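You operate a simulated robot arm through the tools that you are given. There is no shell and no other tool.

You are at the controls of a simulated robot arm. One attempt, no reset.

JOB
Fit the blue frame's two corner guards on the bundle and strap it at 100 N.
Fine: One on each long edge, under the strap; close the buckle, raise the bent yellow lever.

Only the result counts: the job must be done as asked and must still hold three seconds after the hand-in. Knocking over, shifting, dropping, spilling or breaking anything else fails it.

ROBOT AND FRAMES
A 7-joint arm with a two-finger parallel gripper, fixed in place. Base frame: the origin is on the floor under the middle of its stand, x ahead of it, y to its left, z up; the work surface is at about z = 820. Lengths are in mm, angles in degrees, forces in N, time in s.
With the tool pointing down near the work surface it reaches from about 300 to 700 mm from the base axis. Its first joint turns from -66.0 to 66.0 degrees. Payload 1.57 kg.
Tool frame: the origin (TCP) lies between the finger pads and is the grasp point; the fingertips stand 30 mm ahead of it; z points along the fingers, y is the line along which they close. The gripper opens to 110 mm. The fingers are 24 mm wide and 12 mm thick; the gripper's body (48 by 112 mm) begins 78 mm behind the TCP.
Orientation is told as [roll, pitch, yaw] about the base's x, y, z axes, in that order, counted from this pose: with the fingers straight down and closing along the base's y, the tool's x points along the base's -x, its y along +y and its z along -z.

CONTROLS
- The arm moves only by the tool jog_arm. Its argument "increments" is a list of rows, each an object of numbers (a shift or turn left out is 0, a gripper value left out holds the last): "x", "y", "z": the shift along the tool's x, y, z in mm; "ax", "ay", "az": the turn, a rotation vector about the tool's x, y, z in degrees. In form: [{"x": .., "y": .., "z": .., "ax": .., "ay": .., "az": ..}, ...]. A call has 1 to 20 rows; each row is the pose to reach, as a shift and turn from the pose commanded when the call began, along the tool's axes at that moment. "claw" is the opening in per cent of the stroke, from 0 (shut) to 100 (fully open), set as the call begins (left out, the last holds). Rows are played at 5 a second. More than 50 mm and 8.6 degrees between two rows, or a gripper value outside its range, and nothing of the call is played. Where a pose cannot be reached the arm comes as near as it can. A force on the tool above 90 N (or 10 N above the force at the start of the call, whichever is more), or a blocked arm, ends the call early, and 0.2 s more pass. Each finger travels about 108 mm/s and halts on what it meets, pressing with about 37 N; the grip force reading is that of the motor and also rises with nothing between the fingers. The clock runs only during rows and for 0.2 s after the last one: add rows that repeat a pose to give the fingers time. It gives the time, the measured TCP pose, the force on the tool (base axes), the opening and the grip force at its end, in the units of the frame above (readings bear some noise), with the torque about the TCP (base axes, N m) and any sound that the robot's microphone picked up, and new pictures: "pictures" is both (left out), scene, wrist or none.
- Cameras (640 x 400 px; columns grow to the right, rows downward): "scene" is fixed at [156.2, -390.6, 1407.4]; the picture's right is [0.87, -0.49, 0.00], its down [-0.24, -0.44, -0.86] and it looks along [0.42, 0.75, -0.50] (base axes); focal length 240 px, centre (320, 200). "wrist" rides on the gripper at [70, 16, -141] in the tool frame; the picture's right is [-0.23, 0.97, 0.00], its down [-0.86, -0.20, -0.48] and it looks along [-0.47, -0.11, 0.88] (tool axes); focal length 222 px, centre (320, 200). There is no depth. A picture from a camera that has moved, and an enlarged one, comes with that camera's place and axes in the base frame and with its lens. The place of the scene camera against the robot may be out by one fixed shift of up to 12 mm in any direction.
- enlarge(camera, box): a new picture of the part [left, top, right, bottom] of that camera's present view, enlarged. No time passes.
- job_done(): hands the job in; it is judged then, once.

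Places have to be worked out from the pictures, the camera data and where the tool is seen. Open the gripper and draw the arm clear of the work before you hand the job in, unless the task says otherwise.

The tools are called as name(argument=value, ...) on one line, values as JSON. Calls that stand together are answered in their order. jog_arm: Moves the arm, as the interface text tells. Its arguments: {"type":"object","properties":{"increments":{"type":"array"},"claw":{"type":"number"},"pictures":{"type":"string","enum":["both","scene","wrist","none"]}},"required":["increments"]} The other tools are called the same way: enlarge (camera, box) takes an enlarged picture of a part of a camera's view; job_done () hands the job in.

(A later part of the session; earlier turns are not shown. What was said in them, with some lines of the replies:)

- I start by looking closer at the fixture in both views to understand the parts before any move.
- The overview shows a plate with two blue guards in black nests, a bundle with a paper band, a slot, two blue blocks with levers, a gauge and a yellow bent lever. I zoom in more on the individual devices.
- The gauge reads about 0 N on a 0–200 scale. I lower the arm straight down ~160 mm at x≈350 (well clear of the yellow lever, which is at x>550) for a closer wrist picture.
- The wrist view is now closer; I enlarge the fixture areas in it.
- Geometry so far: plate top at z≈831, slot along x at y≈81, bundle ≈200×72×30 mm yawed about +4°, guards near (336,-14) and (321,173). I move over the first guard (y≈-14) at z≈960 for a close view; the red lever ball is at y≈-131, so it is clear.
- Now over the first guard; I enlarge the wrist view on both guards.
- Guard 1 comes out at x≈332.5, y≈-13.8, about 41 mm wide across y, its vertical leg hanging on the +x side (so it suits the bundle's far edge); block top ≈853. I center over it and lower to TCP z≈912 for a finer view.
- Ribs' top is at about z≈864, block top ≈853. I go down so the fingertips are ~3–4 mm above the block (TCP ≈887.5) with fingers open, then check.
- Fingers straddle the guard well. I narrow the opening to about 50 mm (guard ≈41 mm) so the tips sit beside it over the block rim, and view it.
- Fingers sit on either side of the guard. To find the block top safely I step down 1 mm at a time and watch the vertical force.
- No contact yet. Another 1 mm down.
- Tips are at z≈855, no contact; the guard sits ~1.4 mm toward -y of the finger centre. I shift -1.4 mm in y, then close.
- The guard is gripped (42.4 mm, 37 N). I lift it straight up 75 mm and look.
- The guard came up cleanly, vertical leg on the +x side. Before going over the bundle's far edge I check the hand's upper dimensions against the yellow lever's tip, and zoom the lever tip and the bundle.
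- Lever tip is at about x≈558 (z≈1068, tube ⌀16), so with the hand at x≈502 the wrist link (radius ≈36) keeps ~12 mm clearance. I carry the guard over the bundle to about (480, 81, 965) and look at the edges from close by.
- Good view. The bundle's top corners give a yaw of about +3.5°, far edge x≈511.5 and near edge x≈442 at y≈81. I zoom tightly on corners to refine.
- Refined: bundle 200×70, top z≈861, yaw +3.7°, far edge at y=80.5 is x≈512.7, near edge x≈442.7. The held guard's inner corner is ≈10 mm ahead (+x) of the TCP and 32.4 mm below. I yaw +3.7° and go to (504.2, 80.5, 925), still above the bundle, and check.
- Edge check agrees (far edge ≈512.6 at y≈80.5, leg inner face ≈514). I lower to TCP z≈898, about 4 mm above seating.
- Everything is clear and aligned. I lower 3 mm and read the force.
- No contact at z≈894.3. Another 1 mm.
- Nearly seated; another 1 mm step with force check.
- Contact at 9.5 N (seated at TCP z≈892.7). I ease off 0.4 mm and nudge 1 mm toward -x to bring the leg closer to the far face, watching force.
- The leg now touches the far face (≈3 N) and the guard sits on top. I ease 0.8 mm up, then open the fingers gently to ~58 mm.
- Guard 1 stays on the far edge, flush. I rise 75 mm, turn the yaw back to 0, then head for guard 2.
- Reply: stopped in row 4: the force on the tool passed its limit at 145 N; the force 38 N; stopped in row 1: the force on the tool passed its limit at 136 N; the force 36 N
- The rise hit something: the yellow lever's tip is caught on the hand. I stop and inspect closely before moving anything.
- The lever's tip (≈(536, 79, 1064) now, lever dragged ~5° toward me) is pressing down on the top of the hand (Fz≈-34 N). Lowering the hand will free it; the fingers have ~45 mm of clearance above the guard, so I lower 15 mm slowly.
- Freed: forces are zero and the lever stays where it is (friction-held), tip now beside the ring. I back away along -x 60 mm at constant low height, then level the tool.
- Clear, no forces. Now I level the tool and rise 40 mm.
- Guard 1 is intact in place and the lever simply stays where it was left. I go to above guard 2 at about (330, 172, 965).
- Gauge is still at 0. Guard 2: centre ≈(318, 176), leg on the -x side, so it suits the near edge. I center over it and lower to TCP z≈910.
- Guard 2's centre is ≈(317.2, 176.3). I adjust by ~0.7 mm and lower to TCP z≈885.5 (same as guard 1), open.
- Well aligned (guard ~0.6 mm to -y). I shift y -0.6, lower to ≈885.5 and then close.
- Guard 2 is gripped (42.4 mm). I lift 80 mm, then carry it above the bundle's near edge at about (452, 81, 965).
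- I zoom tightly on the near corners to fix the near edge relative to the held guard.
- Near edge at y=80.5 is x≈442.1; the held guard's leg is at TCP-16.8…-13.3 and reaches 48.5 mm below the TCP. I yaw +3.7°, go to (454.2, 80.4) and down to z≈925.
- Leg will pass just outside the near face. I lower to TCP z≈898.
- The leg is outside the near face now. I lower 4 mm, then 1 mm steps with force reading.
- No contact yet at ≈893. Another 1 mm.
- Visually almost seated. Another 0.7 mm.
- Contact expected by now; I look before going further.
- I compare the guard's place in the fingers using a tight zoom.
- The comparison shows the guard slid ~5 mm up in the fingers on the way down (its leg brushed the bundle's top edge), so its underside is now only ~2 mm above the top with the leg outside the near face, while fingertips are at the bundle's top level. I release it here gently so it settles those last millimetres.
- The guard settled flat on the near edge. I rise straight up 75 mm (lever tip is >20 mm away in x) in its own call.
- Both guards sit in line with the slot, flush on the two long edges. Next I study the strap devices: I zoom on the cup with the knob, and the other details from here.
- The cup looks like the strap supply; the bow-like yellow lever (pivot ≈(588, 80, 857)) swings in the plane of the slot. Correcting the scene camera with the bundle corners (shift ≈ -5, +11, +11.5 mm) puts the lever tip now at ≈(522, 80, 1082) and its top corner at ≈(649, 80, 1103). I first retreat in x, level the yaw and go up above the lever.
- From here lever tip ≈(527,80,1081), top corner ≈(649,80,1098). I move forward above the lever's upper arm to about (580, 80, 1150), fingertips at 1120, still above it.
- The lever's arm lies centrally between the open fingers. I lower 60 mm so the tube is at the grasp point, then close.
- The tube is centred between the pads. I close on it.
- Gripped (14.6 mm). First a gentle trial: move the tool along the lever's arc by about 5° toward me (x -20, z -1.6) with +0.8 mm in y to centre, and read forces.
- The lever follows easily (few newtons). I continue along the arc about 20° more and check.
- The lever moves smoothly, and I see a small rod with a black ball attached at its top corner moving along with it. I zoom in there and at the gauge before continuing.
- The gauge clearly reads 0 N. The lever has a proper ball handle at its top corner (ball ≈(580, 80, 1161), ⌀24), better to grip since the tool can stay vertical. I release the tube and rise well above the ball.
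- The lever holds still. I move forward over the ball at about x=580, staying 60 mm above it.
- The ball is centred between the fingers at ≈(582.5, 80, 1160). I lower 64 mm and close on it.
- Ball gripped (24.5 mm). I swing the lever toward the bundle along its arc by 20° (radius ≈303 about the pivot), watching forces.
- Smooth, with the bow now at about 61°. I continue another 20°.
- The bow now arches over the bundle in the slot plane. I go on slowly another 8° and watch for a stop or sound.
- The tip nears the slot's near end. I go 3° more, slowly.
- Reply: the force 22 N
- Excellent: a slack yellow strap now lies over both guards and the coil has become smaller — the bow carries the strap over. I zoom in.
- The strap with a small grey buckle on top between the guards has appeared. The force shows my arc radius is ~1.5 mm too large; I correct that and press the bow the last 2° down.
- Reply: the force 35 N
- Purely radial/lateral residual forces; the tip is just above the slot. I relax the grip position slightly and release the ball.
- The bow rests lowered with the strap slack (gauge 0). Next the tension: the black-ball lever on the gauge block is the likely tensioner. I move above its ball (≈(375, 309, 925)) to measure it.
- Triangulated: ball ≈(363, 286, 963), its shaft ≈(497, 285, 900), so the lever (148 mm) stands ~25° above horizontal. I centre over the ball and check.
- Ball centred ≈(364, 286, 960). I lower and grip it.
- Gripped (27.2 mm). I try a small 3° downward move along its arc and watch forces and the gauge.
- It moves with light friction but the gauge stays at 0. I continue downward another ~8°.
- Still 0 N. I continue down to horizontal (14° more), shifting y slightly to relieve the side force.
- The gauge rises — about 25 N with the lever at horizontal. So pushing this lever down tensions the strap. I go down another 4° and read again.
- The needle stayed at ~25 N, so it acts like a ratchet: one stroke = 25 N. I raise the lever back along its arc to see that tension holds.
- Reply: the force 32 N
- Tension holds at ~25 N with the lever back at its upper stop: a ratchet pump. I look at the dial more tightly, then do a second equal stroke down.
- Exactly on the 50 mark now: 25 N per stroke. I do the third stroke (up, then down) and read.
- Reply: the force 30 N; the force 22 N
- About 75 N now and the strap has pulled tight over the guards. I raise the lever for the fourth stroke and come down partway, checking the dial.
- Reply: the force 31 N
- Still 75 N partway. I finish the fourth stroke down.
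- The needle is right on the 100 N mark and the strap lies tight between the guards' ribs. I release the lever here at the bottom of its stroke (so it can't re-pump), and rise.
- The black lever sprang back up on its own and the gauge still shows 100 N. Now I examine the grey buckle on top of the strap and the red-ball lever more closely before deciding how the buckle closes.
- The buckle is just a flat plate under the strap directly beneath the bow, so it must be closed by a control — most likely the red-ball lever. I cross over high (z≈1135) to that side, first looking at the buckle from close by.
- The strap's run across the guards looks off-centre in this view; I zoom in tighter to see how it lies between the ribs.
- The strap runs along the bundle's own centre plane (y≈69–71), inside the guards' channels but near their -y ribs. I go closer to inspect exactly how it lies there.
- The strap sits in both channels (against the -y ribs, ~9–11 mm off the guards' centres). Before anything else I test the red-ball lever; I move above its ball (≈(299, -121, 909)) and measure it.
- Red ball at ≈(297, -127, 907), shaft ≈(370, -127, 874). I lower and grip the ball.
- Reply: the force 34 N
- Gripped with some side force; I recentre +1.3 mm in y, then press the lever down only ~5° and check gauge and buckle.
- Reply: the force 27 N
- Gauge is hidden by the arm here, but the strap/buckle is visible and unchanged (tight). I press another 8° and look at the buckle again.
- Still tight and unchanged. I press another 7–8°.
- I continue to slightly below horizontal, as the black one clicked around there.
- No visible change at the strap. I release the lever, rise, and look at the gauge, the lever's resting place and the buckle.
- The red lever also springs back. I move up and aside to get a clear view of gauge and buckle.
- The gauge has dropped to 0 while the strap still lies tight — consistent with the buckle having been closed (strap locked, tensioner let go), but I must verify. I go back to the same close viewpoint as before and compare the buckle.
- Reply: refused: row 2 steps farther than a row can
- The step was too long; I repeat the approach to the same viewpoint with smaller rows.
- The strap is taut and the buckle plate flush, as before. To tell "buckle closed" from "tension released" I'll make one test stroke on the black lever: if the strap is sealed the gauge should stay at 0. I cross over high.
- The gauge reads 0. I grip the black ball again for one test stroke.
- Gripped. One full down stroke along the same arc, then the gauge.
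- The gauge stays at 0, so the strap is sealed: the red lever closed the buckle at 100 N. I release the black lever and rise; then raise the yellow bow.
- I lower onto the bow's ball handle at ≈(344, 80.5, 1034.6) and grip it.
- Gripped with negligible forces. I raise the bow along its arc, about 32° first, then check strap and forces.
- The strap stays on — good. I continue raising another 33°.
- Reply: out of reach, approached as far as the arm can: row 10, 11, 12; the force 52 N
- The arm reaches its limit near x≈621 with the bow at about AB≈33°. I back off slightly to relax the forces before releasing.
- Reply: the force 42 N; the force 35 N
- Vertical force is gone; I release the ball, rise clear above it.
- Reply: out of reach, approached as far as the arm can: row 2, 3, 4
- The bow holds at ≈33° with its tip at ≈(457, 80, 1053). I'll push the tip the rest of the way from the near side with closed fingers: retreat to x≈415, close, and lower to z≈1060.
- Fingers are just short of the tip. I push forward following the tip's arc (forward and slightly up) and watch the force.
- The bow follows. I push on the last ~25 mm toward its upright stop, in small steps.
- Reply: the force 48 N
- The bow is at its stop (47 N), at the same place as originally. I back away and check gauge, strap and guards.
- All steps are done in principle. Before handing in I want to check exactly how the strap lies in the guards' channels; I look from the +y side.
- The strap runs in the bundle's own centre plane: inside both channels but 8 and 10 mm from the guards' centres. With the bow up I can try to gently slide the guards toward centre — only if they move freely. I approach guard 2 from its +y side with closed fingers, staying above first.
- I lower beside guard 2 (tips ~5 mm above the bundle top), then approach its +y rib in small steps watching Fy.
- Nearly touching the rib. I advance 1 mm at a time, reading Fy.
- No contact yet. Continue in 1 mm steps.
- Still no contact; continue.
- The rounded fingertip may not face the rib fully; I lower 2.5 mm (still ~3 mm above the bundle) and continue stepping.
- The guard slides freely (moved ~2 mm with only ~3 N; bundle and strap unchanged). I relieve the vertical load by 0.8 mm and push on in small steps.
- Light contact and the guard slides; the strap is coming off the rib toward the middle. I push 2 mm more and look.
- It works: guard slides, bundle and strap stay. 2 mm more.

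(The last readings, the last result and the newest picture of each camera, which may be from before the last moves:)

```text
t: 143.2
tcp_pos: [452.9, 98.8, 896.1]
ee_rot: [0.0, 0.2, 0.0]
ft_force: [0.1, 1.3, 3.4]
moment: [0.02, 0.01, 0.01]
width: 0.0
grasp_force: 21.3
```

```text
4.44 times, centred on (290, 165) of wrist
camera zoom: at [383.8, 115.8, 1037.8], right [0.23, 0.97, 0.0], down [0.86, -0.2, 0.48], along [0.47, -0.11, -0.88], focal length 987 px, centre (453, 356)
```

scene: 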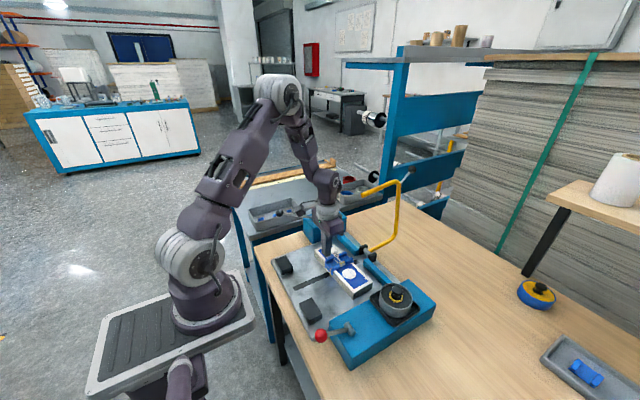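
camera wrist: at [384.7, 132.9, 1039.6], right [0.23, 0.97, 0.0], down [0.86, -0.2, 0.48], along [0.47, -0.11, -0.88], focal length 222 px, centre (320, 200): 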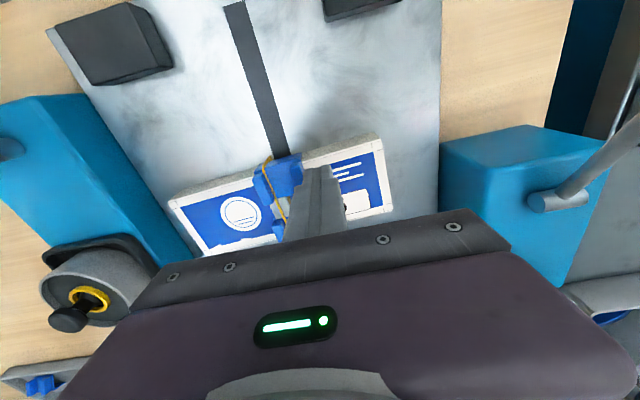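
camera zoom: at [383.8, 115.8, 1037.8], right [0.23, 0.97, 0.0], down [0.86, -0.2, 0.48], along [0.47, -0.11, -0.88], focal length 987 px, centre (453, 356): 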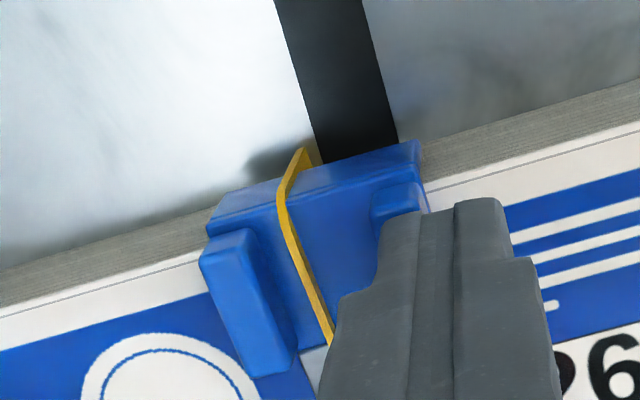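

Good progress — the strap is now well inside the channel. 4 mm more in two steps.

jog_arm(increments=[{"y": -1}, {"y": -2}, {"y": -2}], claw=0, pictures="none")

jog_arm(increments=[{"y": -1}, {"y": -2}, {"y": -2}], claw=0, pictures="none")

enlarge(camera="scene", box=[325, 235, 365, 275])

enlarge(camera="wrist", box=[230, 120, 350, 210])

```text
t: 144.0
tcp_pos: [453.7, 96.6, 894.4]
ee_rot: [0.0, 0.1, 0.1]
ft_force: [0.8, 1.8, 5.6]
moment: [0.02, -0.04, 0.0]
width: 0.0
grasp_force: 20.8
```

```text
t: 144.8
tcp_pos: [453.7, 94.0, 895.2]
ee_rot: [0.0, 0.0, -0.1]
ft_force: [-0.1, 2.5, 6.4]
moment: [0.03, -0.03, 0.06]
width: 0.0
grasp_force: 21.9
```

```text
10.00 times, centred on (345, 255) of scene
camera zoom: at [156.1, -390.5, 1407.4], right [0.87, -0.49, 0.0], down [-0.24, -0.44, -0.86], along [0.42, 0.75, -0.5], focal length 2400 px, centre (70, -350)
```

zoom: 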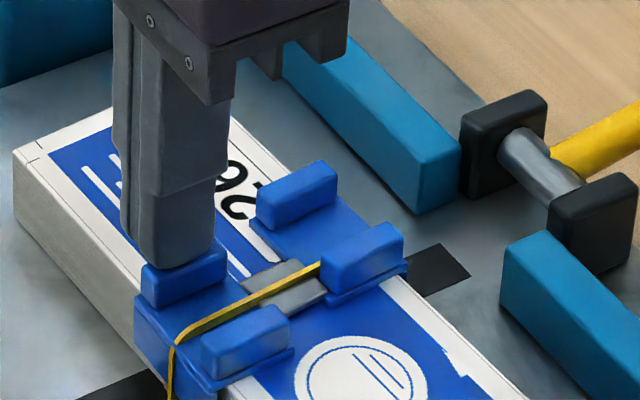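

```text
4.44 times, centred on (290, 165) of wrist
camera zoom: at [384.0, 111.1, 1037.5], right [0.23, 0.97, 0.0], down [0.86, -0.2, 0.48], along [0.47, -0.11, -0.88], focal length 987 px, centre (453, 356)
```

zoom: 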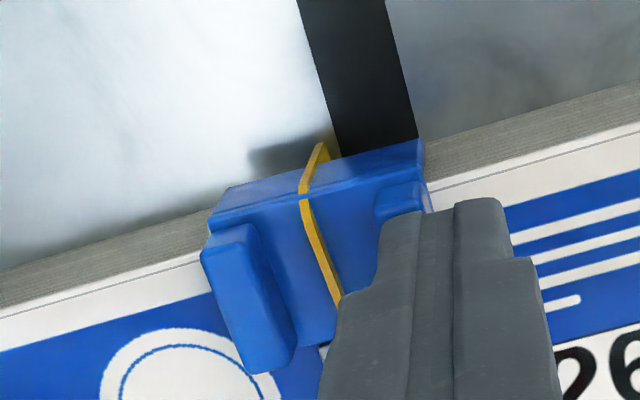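

The strap now runs near the middle of guard 2's channel. I back off in +y, rise a little, and shift to guard 1's +y side at x≈496 (keeping the wrist well away from the bow tip).

jog_arm(increments=[{"y": 8}, {"y": 22}, {"y": 32}, {"y": 32, "z": -25}, {"x": -20, "y": 34, "z": -25}, {"x": -43, "y": 36, "z": -25}, {"x": -43, "y": 36, "z": -25}], claw=0, pictures="both")

enlarge(camera="wrist", box=[210, 110, 330, 210])

enlarge(camera="scene", box=[320, 235, 370, 285])

enlarge(camera="scene", box=[310, 150, 430, 260])

```text
t: 146.4
tcp_pos: [496.2, 131.1, 920.8]
ee_rot: [0.0, 0.0, -0.1]
ft_force: [-0.1, 0.1, -0.8]
moment: [0.03, 0.01, -0.01]
width: 0.1
grasp_force: 21.5
camera wrist: at [427.1, 148.1, 1063.4], right [0.23, 0.97, 0.0], down [0.86, -0.2, 0.48], along [0.47, -0.11, -0.88], focal length 222 px, centre (320, 200)
```

scene: 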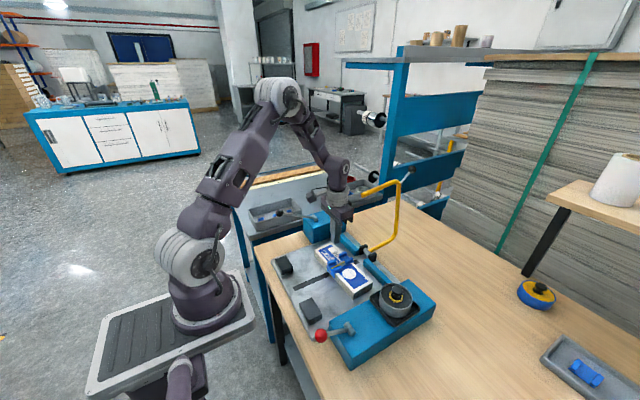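
wrist: 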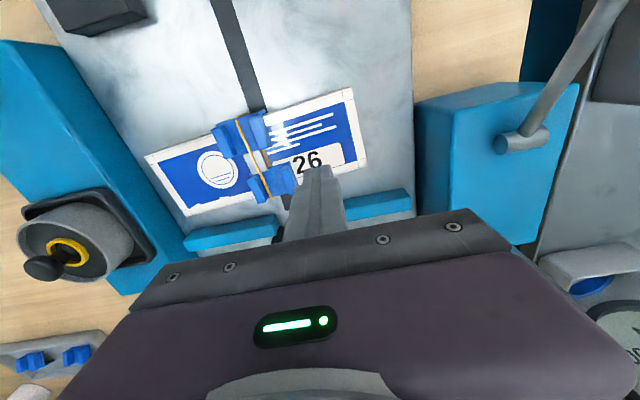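

```text
4.00 times, centred on (270, 160) of wrist
camera zoom: at [427.1, 148.1, 1063.4], right [0.23, 0.97, 0.0], down [0.86, -0.2, 0.48], along [0.47, -0.11, -0.88], focal length 888 px, centre (520, 360)
```

zoom: 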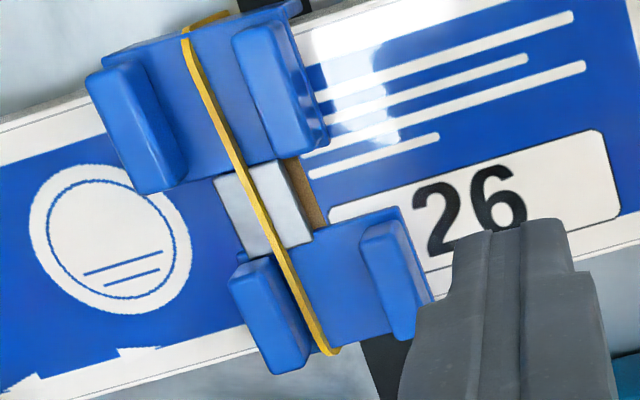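

```text
8.00 times, centred on (345, 260) of scene
camera zoom: at [156.2, -390.6, 1407.4], right [0.87, -0.49, 0.0], down [-0.24, -0.44, -0.86], along [0.42, 0.75, -0.5], focal length 1920 px, centre (120, -280)
```

zoom: 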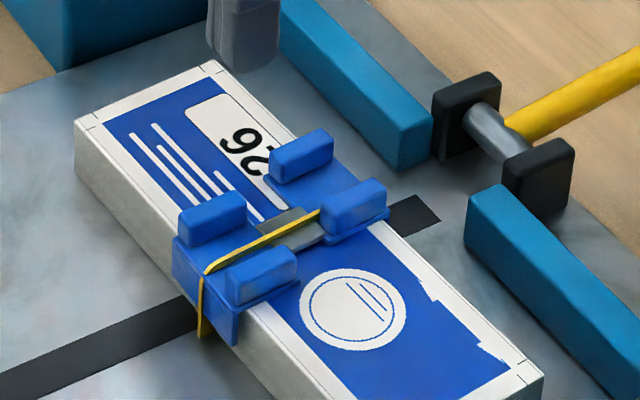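

```text
3.64 times, centred on (370, 205) of scene
camera zoom: at [156.2, -390.6, 1407.4], right [0.87, -0.49, 0.0], down [-0.24, -0.44, -0.86], along [0.42, 0.75, -0.5], focal length 873 px, centre (138, 182)
```

zoom: 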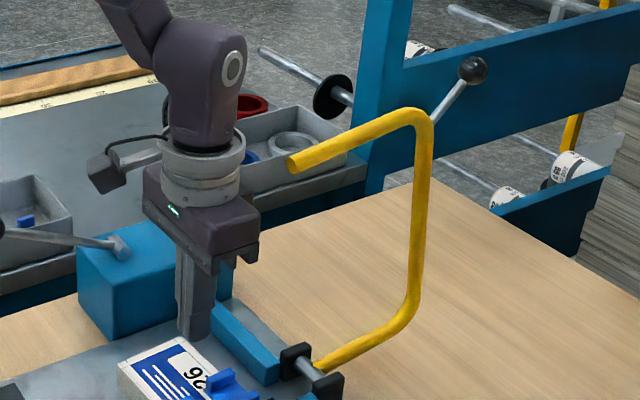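

Guard 2 now has the strap mid-channel. For guard 1 I lower beside it and approach its +y rib.

jog_arm(increments=[{"z": 12}, {"z": 26}, {"y": -8, "z": 26}, {"y": -16, "z": 26}, {"y": -19, "z": 26}, {"y": -19, "z": 26}], claw=0, pictures="none")

jog_arm(increments=[{"y": -1}, {"y": -2}, {"y": -2}], claw=0, pictures="none")

enlarge(camera="scene", box=[320, 235, 370, 285])

enlarge(camera="wrist", box=[230, 120, 350, 210])

enlarge(camera="scene", box=[310, 150, 430, 260])

```text
t: 147.8
tcp_pos: [495.6, 110.7, 894.7]
ee_rot: [0.0, 0.1, 0.0]
ft_force: [-0.3, -0.1, -0.4]
moment: [-0.05, 0.02, 0.0]
width: 0.1
grasp_force: 21.0
```

```text
t: 148.6
tcp_pos: [494.9, 108.4, 893.9]
ee_rot: [0.0, 0.0, 0.0]
ft_force: [-0.1, 0.4, -0.4]
moment: [0.01, -0.01, 0.0]
width: 0.0
grasp_force: 21.2
```

```text
8.00 times, centred on (345, 260) of scene
camera zoom: at [156.2, -390.6, 1407.4], right [0.87, -0.49, 0.0], down [-0.24, -0.44, -0.86], along [0.42, 0.75, -0.5], focal length 1920 px, centre (120, -280)
```

zoom: 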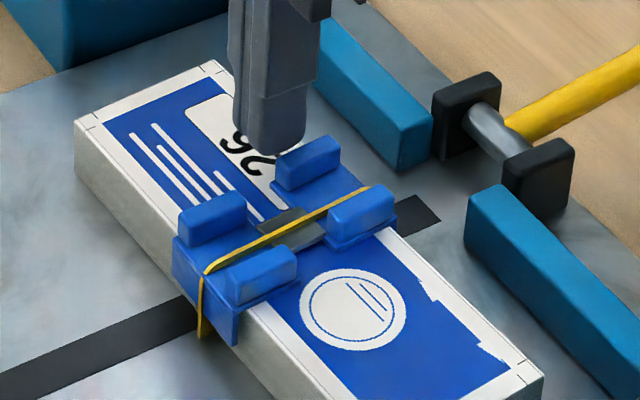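

```text
4.44 times, centred on (290, 165) of wrist
camera zoom: at [426.9, 125.8, 1036.9], right [0.23, 0.97, 0.0], down [0.86, -0.2, 0.48], along [0.47, -0.11, -0.88], focal length 987 px, centre (453, 356)
```

zoom: 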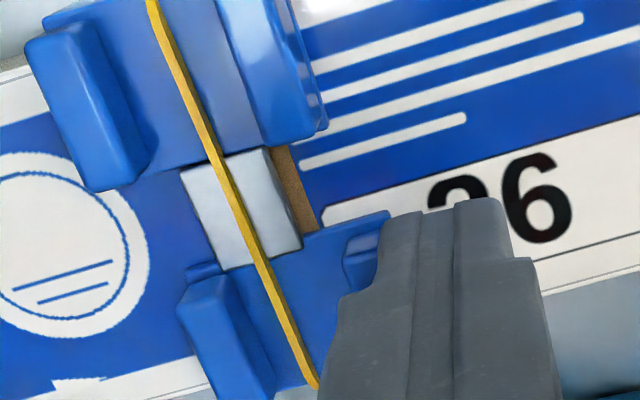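

```text
3.64 times, centred on (370, 205) of scene
camera zoom: at [156.2, -390.6, 1407.4], right [0.87, -0.49, 0.0], down [-0.24, -0.44, -0.86], along [0.42, 0.75, -0.5], focal length 873 px, centre (138, 182)
```

zoom: 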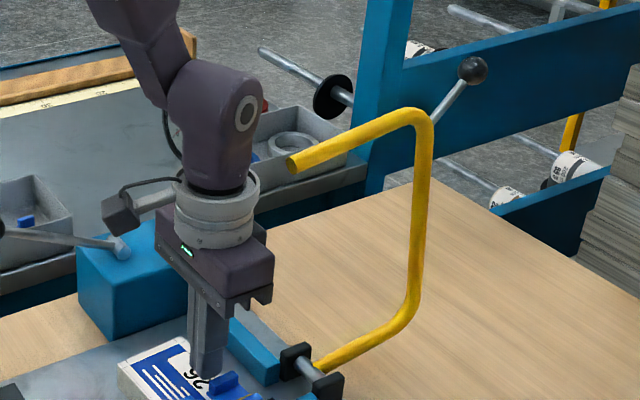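

Guard 1 already slid several mm, freely. It needs ~3 mm more to centre the strap.

jog_arm(increments=[{"y": -1}, {"y": -2}, {"y": -3}, {"y": -3}], claw=0, pictures="none")

enlarge(camera="wrist", box=[230, 120, 350, 210])

enlarge(camera="scene", box=[320, 235, 370, 285])

```text
t: 149.6
tcp_pos: [495.0, 105.2, 893.6]
ee_rot: [0.0, 0.1, -0.1]
ft_force: [0.3, 0.5, -0.7]
moment: [-0.01, -0.04, 0.01]
width: 0.3
grasp_force: 21.7
```

```text
4.44 times, centred on (290, 165) of wrist
camera zoom: at [426.9, 123.0, 1036.4], right [0.23, 0.97, 0.0], down [0.86, -0.2, 0.48], along [0.47, -0.11, -0.88], focal length 987 px, centre (453, 356)
```

zoom: 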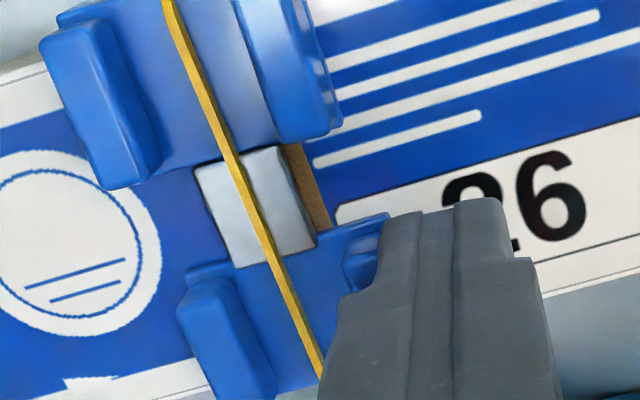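

```text
8.00 times, centred on (345, 260) of scene
camera zoom: at [156.2, -390.6, 1407.4], right [0.87, -0.49, 0.0], down [-0.24, -0.44, -0.86], along [0.42, 0.75, -0.5], focal length 1920 px, centre (120, -280)
```

zoom: 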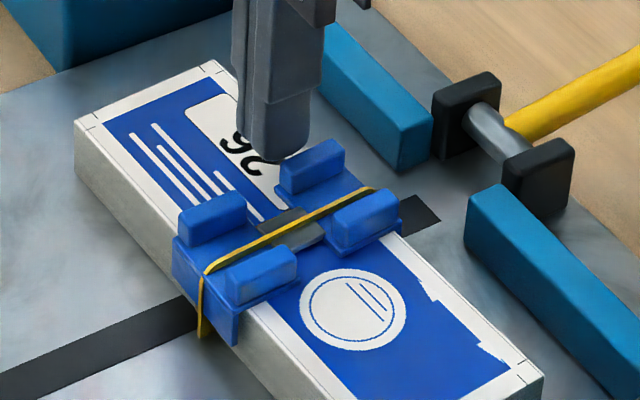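

Both guards now have the strap running mid-channel. I back off in +y, then rise clear of everything and open the gripper.

jog_arm(increments=[{"y": 10}, {"y": 30}, {"y": 50}, {"y": 55, "z": -30}, {"x": 30, "y": 60, "z": -60}, {"x": 60, "y": 65, "z": -95}, {"x": 100, "y": 65, "z": -120}, {"x": 130, "y": 65, "z": -155}, {"x": 130, "y": 65, "z": -155}], claw=0, pictures="both")

enlarge(camera="scene", box=[320, 235, 370, 285])

enlarge(camera="scene", box=[260, 150, 460, 370])

enlarge(camera="scene", box=[335, 250, 360, 275])

```text
t: 151.6
tcp_pos: [365.5, 172.4, 1047.6]
ee_rot: [0.0, 0.1, 0.0]
ft_force: [-0.1, -0.4, 0.7]
moment: [-0.05, 0.01, 0.03]
width: 0.1
grasp_force: 21.6
camera wrist: at [296.9, 188.2, 1191.9], right [0.23, 0.97, 0.0], down [0.86, -0.2, 0.48], along [0.47, -0.11, -0.88], focal length 222 px, centre (320, 200)
```

scene: 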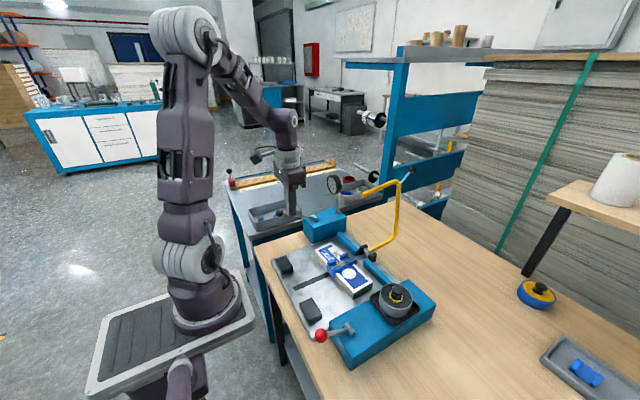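
wrist: 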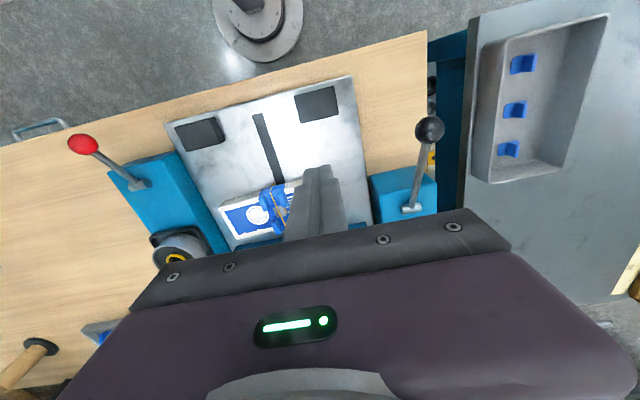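

```text
8.00 times, centred on (345, 260) of scene
camera zoom: at [156.2, -390.6, 1407.4], right [0.87, -0.49, 0.0], down [-0.24, -0.44, -0.86], along [0.42, 0.75, -0.5], focal length 1920 px, centre (120, -280)
```

zoom: 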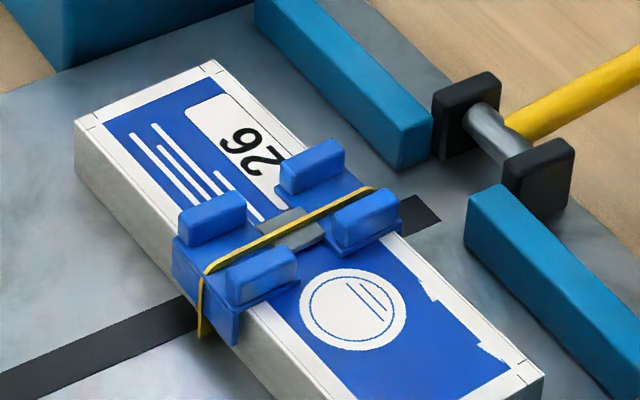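

```text
1.82 times, centred on (360, 260) of scene
camera zoom: at [156.2, -390.6, 1407.4], right [0.87, -0.49, 0.0], down [-0.24, -0.44, -0.86], along [0.42, 0.75, -0.5], focal length 436 px, centre (247, 91)
```

zoom: 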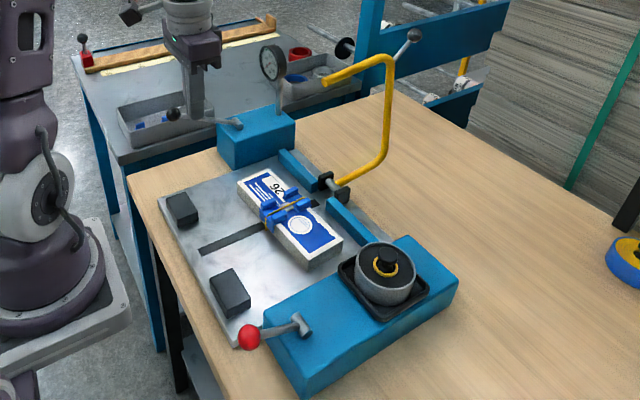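

```text
16.00 times, centred on (348, 262) of scene
camera zoom: at [156.2, -390.6, 1407.4], right [0.87, -0.49, 0.0], down [-0.24, -0.44, -0.86], along [0.42, 0.75, -0.5], focal length 3839 px, centre (-120, -800)
```

zoom: 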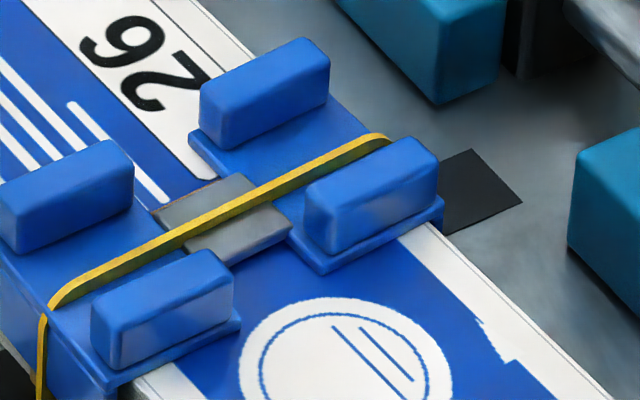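

The strap now runs centrally over both guards and the buckle; bow up, nests empty, nothing else disturbed. I open the gripper and draw the arm up and clear.

jog_arm(increments=[{"z": -45}, {"z": -90}, {"z": -135}, {"z": -180}, {"z": -225}, {"y": -40, "z": -250}, {"y": -80, "z": -250}, {"y": -80, "z": -250}, {"y": -80, "z": -250}], claw=100, pictures="both")

enlarge(camera="scene", box=[325, 165, 425, 265])

enlarge(camera="scene", box=[320, 235, 370, 285])

enlarge(camera="scene", box=[240, 170, 450, 380])

enlarge(camera="wrist", box=[240, 60, 440, 230])

```text
t: 153.6
tcp_pos: [364.9, 92.6, 1297.8]
ee_rot: [-0.1, 0.0, -0.1]
ft_force: [-0.1, 0.0, -1.0]
moment: [0.01, 0.03, -0.04]
width: 109.8
grasp_force: 0.1
camera wrist: at [296.2, 109.5, 1440.6], right [0.23, 0.97, 0.0], down [0.86, -0.2, 0.48], along [0.47, -0.11, -0.88], focal length 222 px, centre (320, 200)
```

scene: 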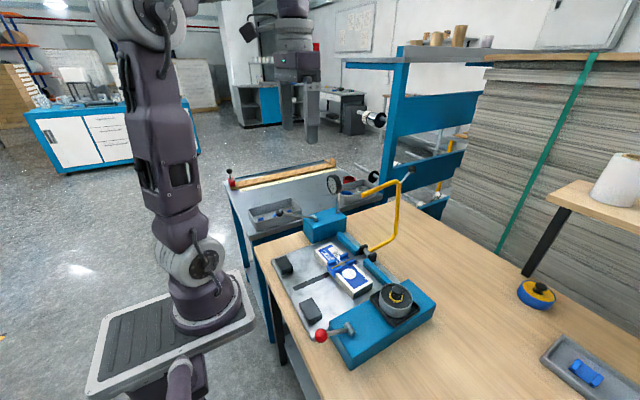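
wrist: 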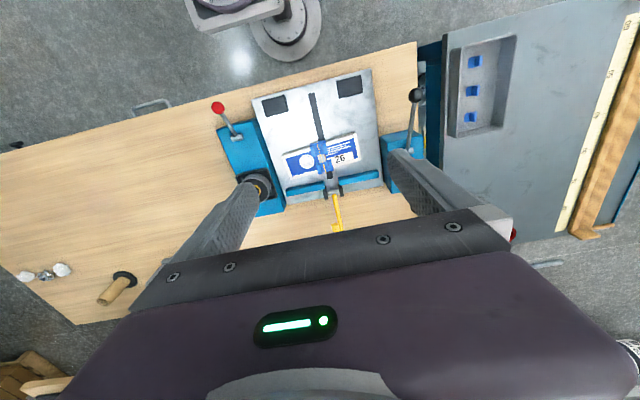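

```text
4.00 times, centred on (375, 215) of scene
camera zoom: at [156.2, -390.6, 1407.4], right [0.87, -0.49, 0.0], down [-0.24, -0.44, -0.86], along [0.42, 0.75, -0.5], focal length 960 px, centre (100, 140)
```

zoom: 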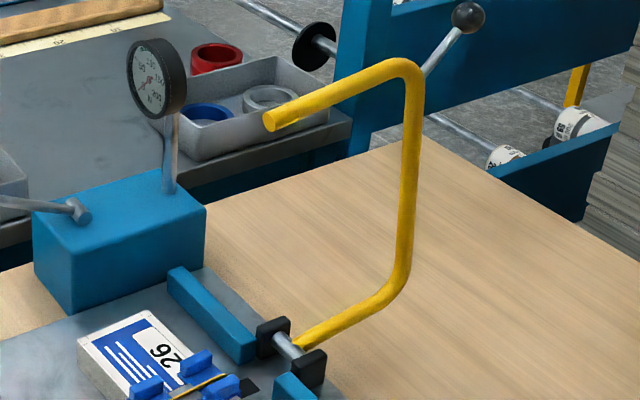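

```text
8.00 times, centred on (345, 260) of scene
camera zoom: at [156.2, -390.6, 1407.4], right [0.87, -0.49, 0.0], down [-0.24, -0.44, -0.86], along [0.42, 0.75, -0.5], focal length 1920 px, centre (120, -280)
```

zoom: 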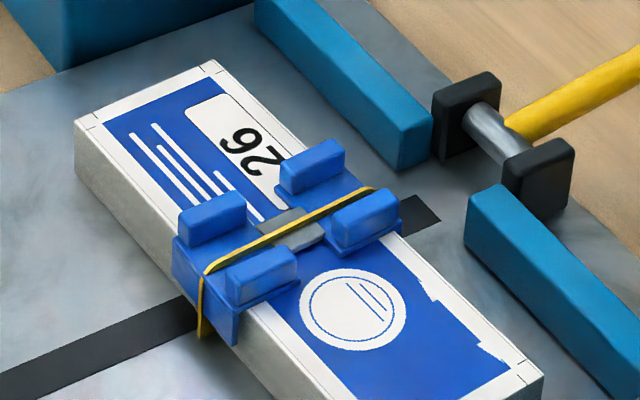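

```text
1.90 times, centred on (345, 275) of scene
camera zoom: at [156.2, -390.6, 1407.4], right [0.87, -0.49, 0.0], down [-0.24, -0.44, -0.86], along [0.42, 0.75, -0.5], focal length 457 px, centre (272, 57)
```

zoom: 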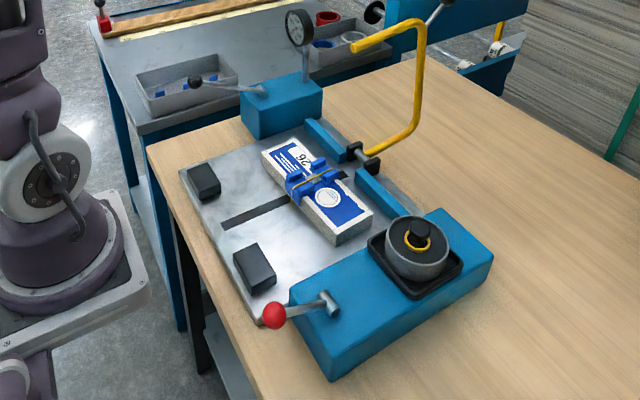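

```text
2.35 times, centred on (340, 145) of wrist
camera zoom: at [296.2, 109.5, 1440.6], right [0.23, 0.97, 0.0], down [0.86, -0.2, 0.48], along [0.47, -0.11, -0.88], focal length 523 px, centre (273, 329)
```

zoom: 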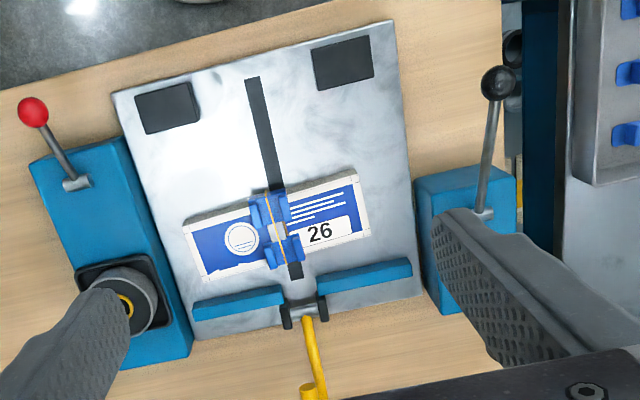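

Final check: both guards sit on the long edges with the strap taut through the middle of their channels. The buckle was closed when the gauge read 100 N, the yellow bow is back up at its stop, and the gripper is open with the arm clear. I hand the job in.

job_done()

```text
The job is handed in.
```

I've handed the job in; no verdict has come back yet. Both corner guards are on the bundle, and the strap was closed with the gauge reading 100 N.

- **Guards:** One sits on each long edge. The strap first ran close to one rib of each guard, so I slid both guards sideways until it ran down the middle. The bundle did not move.
- **Tension and buckle:** Four strokes of the black-ball lever brought the gauge to the 100 N mark. I then pressed the red-ball lever to close the buckle. The gauge fell to 0 while the strap stayed tight. I took that as the buckle holding the strap, because another stroke of the black lever left the gauge at 0 and the strap stayed on when I raised the bow. I did not see the buckle itself move.
- **Yellow lever:** It is raised to its stop, where it stood at the start.
- **Collision:** While lifting away from the first guard, the hand hit the tip of the yellow lever with about 145 N and pushed it about 5°. I freed it, and it has worked normally since.
- **At hand-in:** The gripper was open and the arm was clear of the work.
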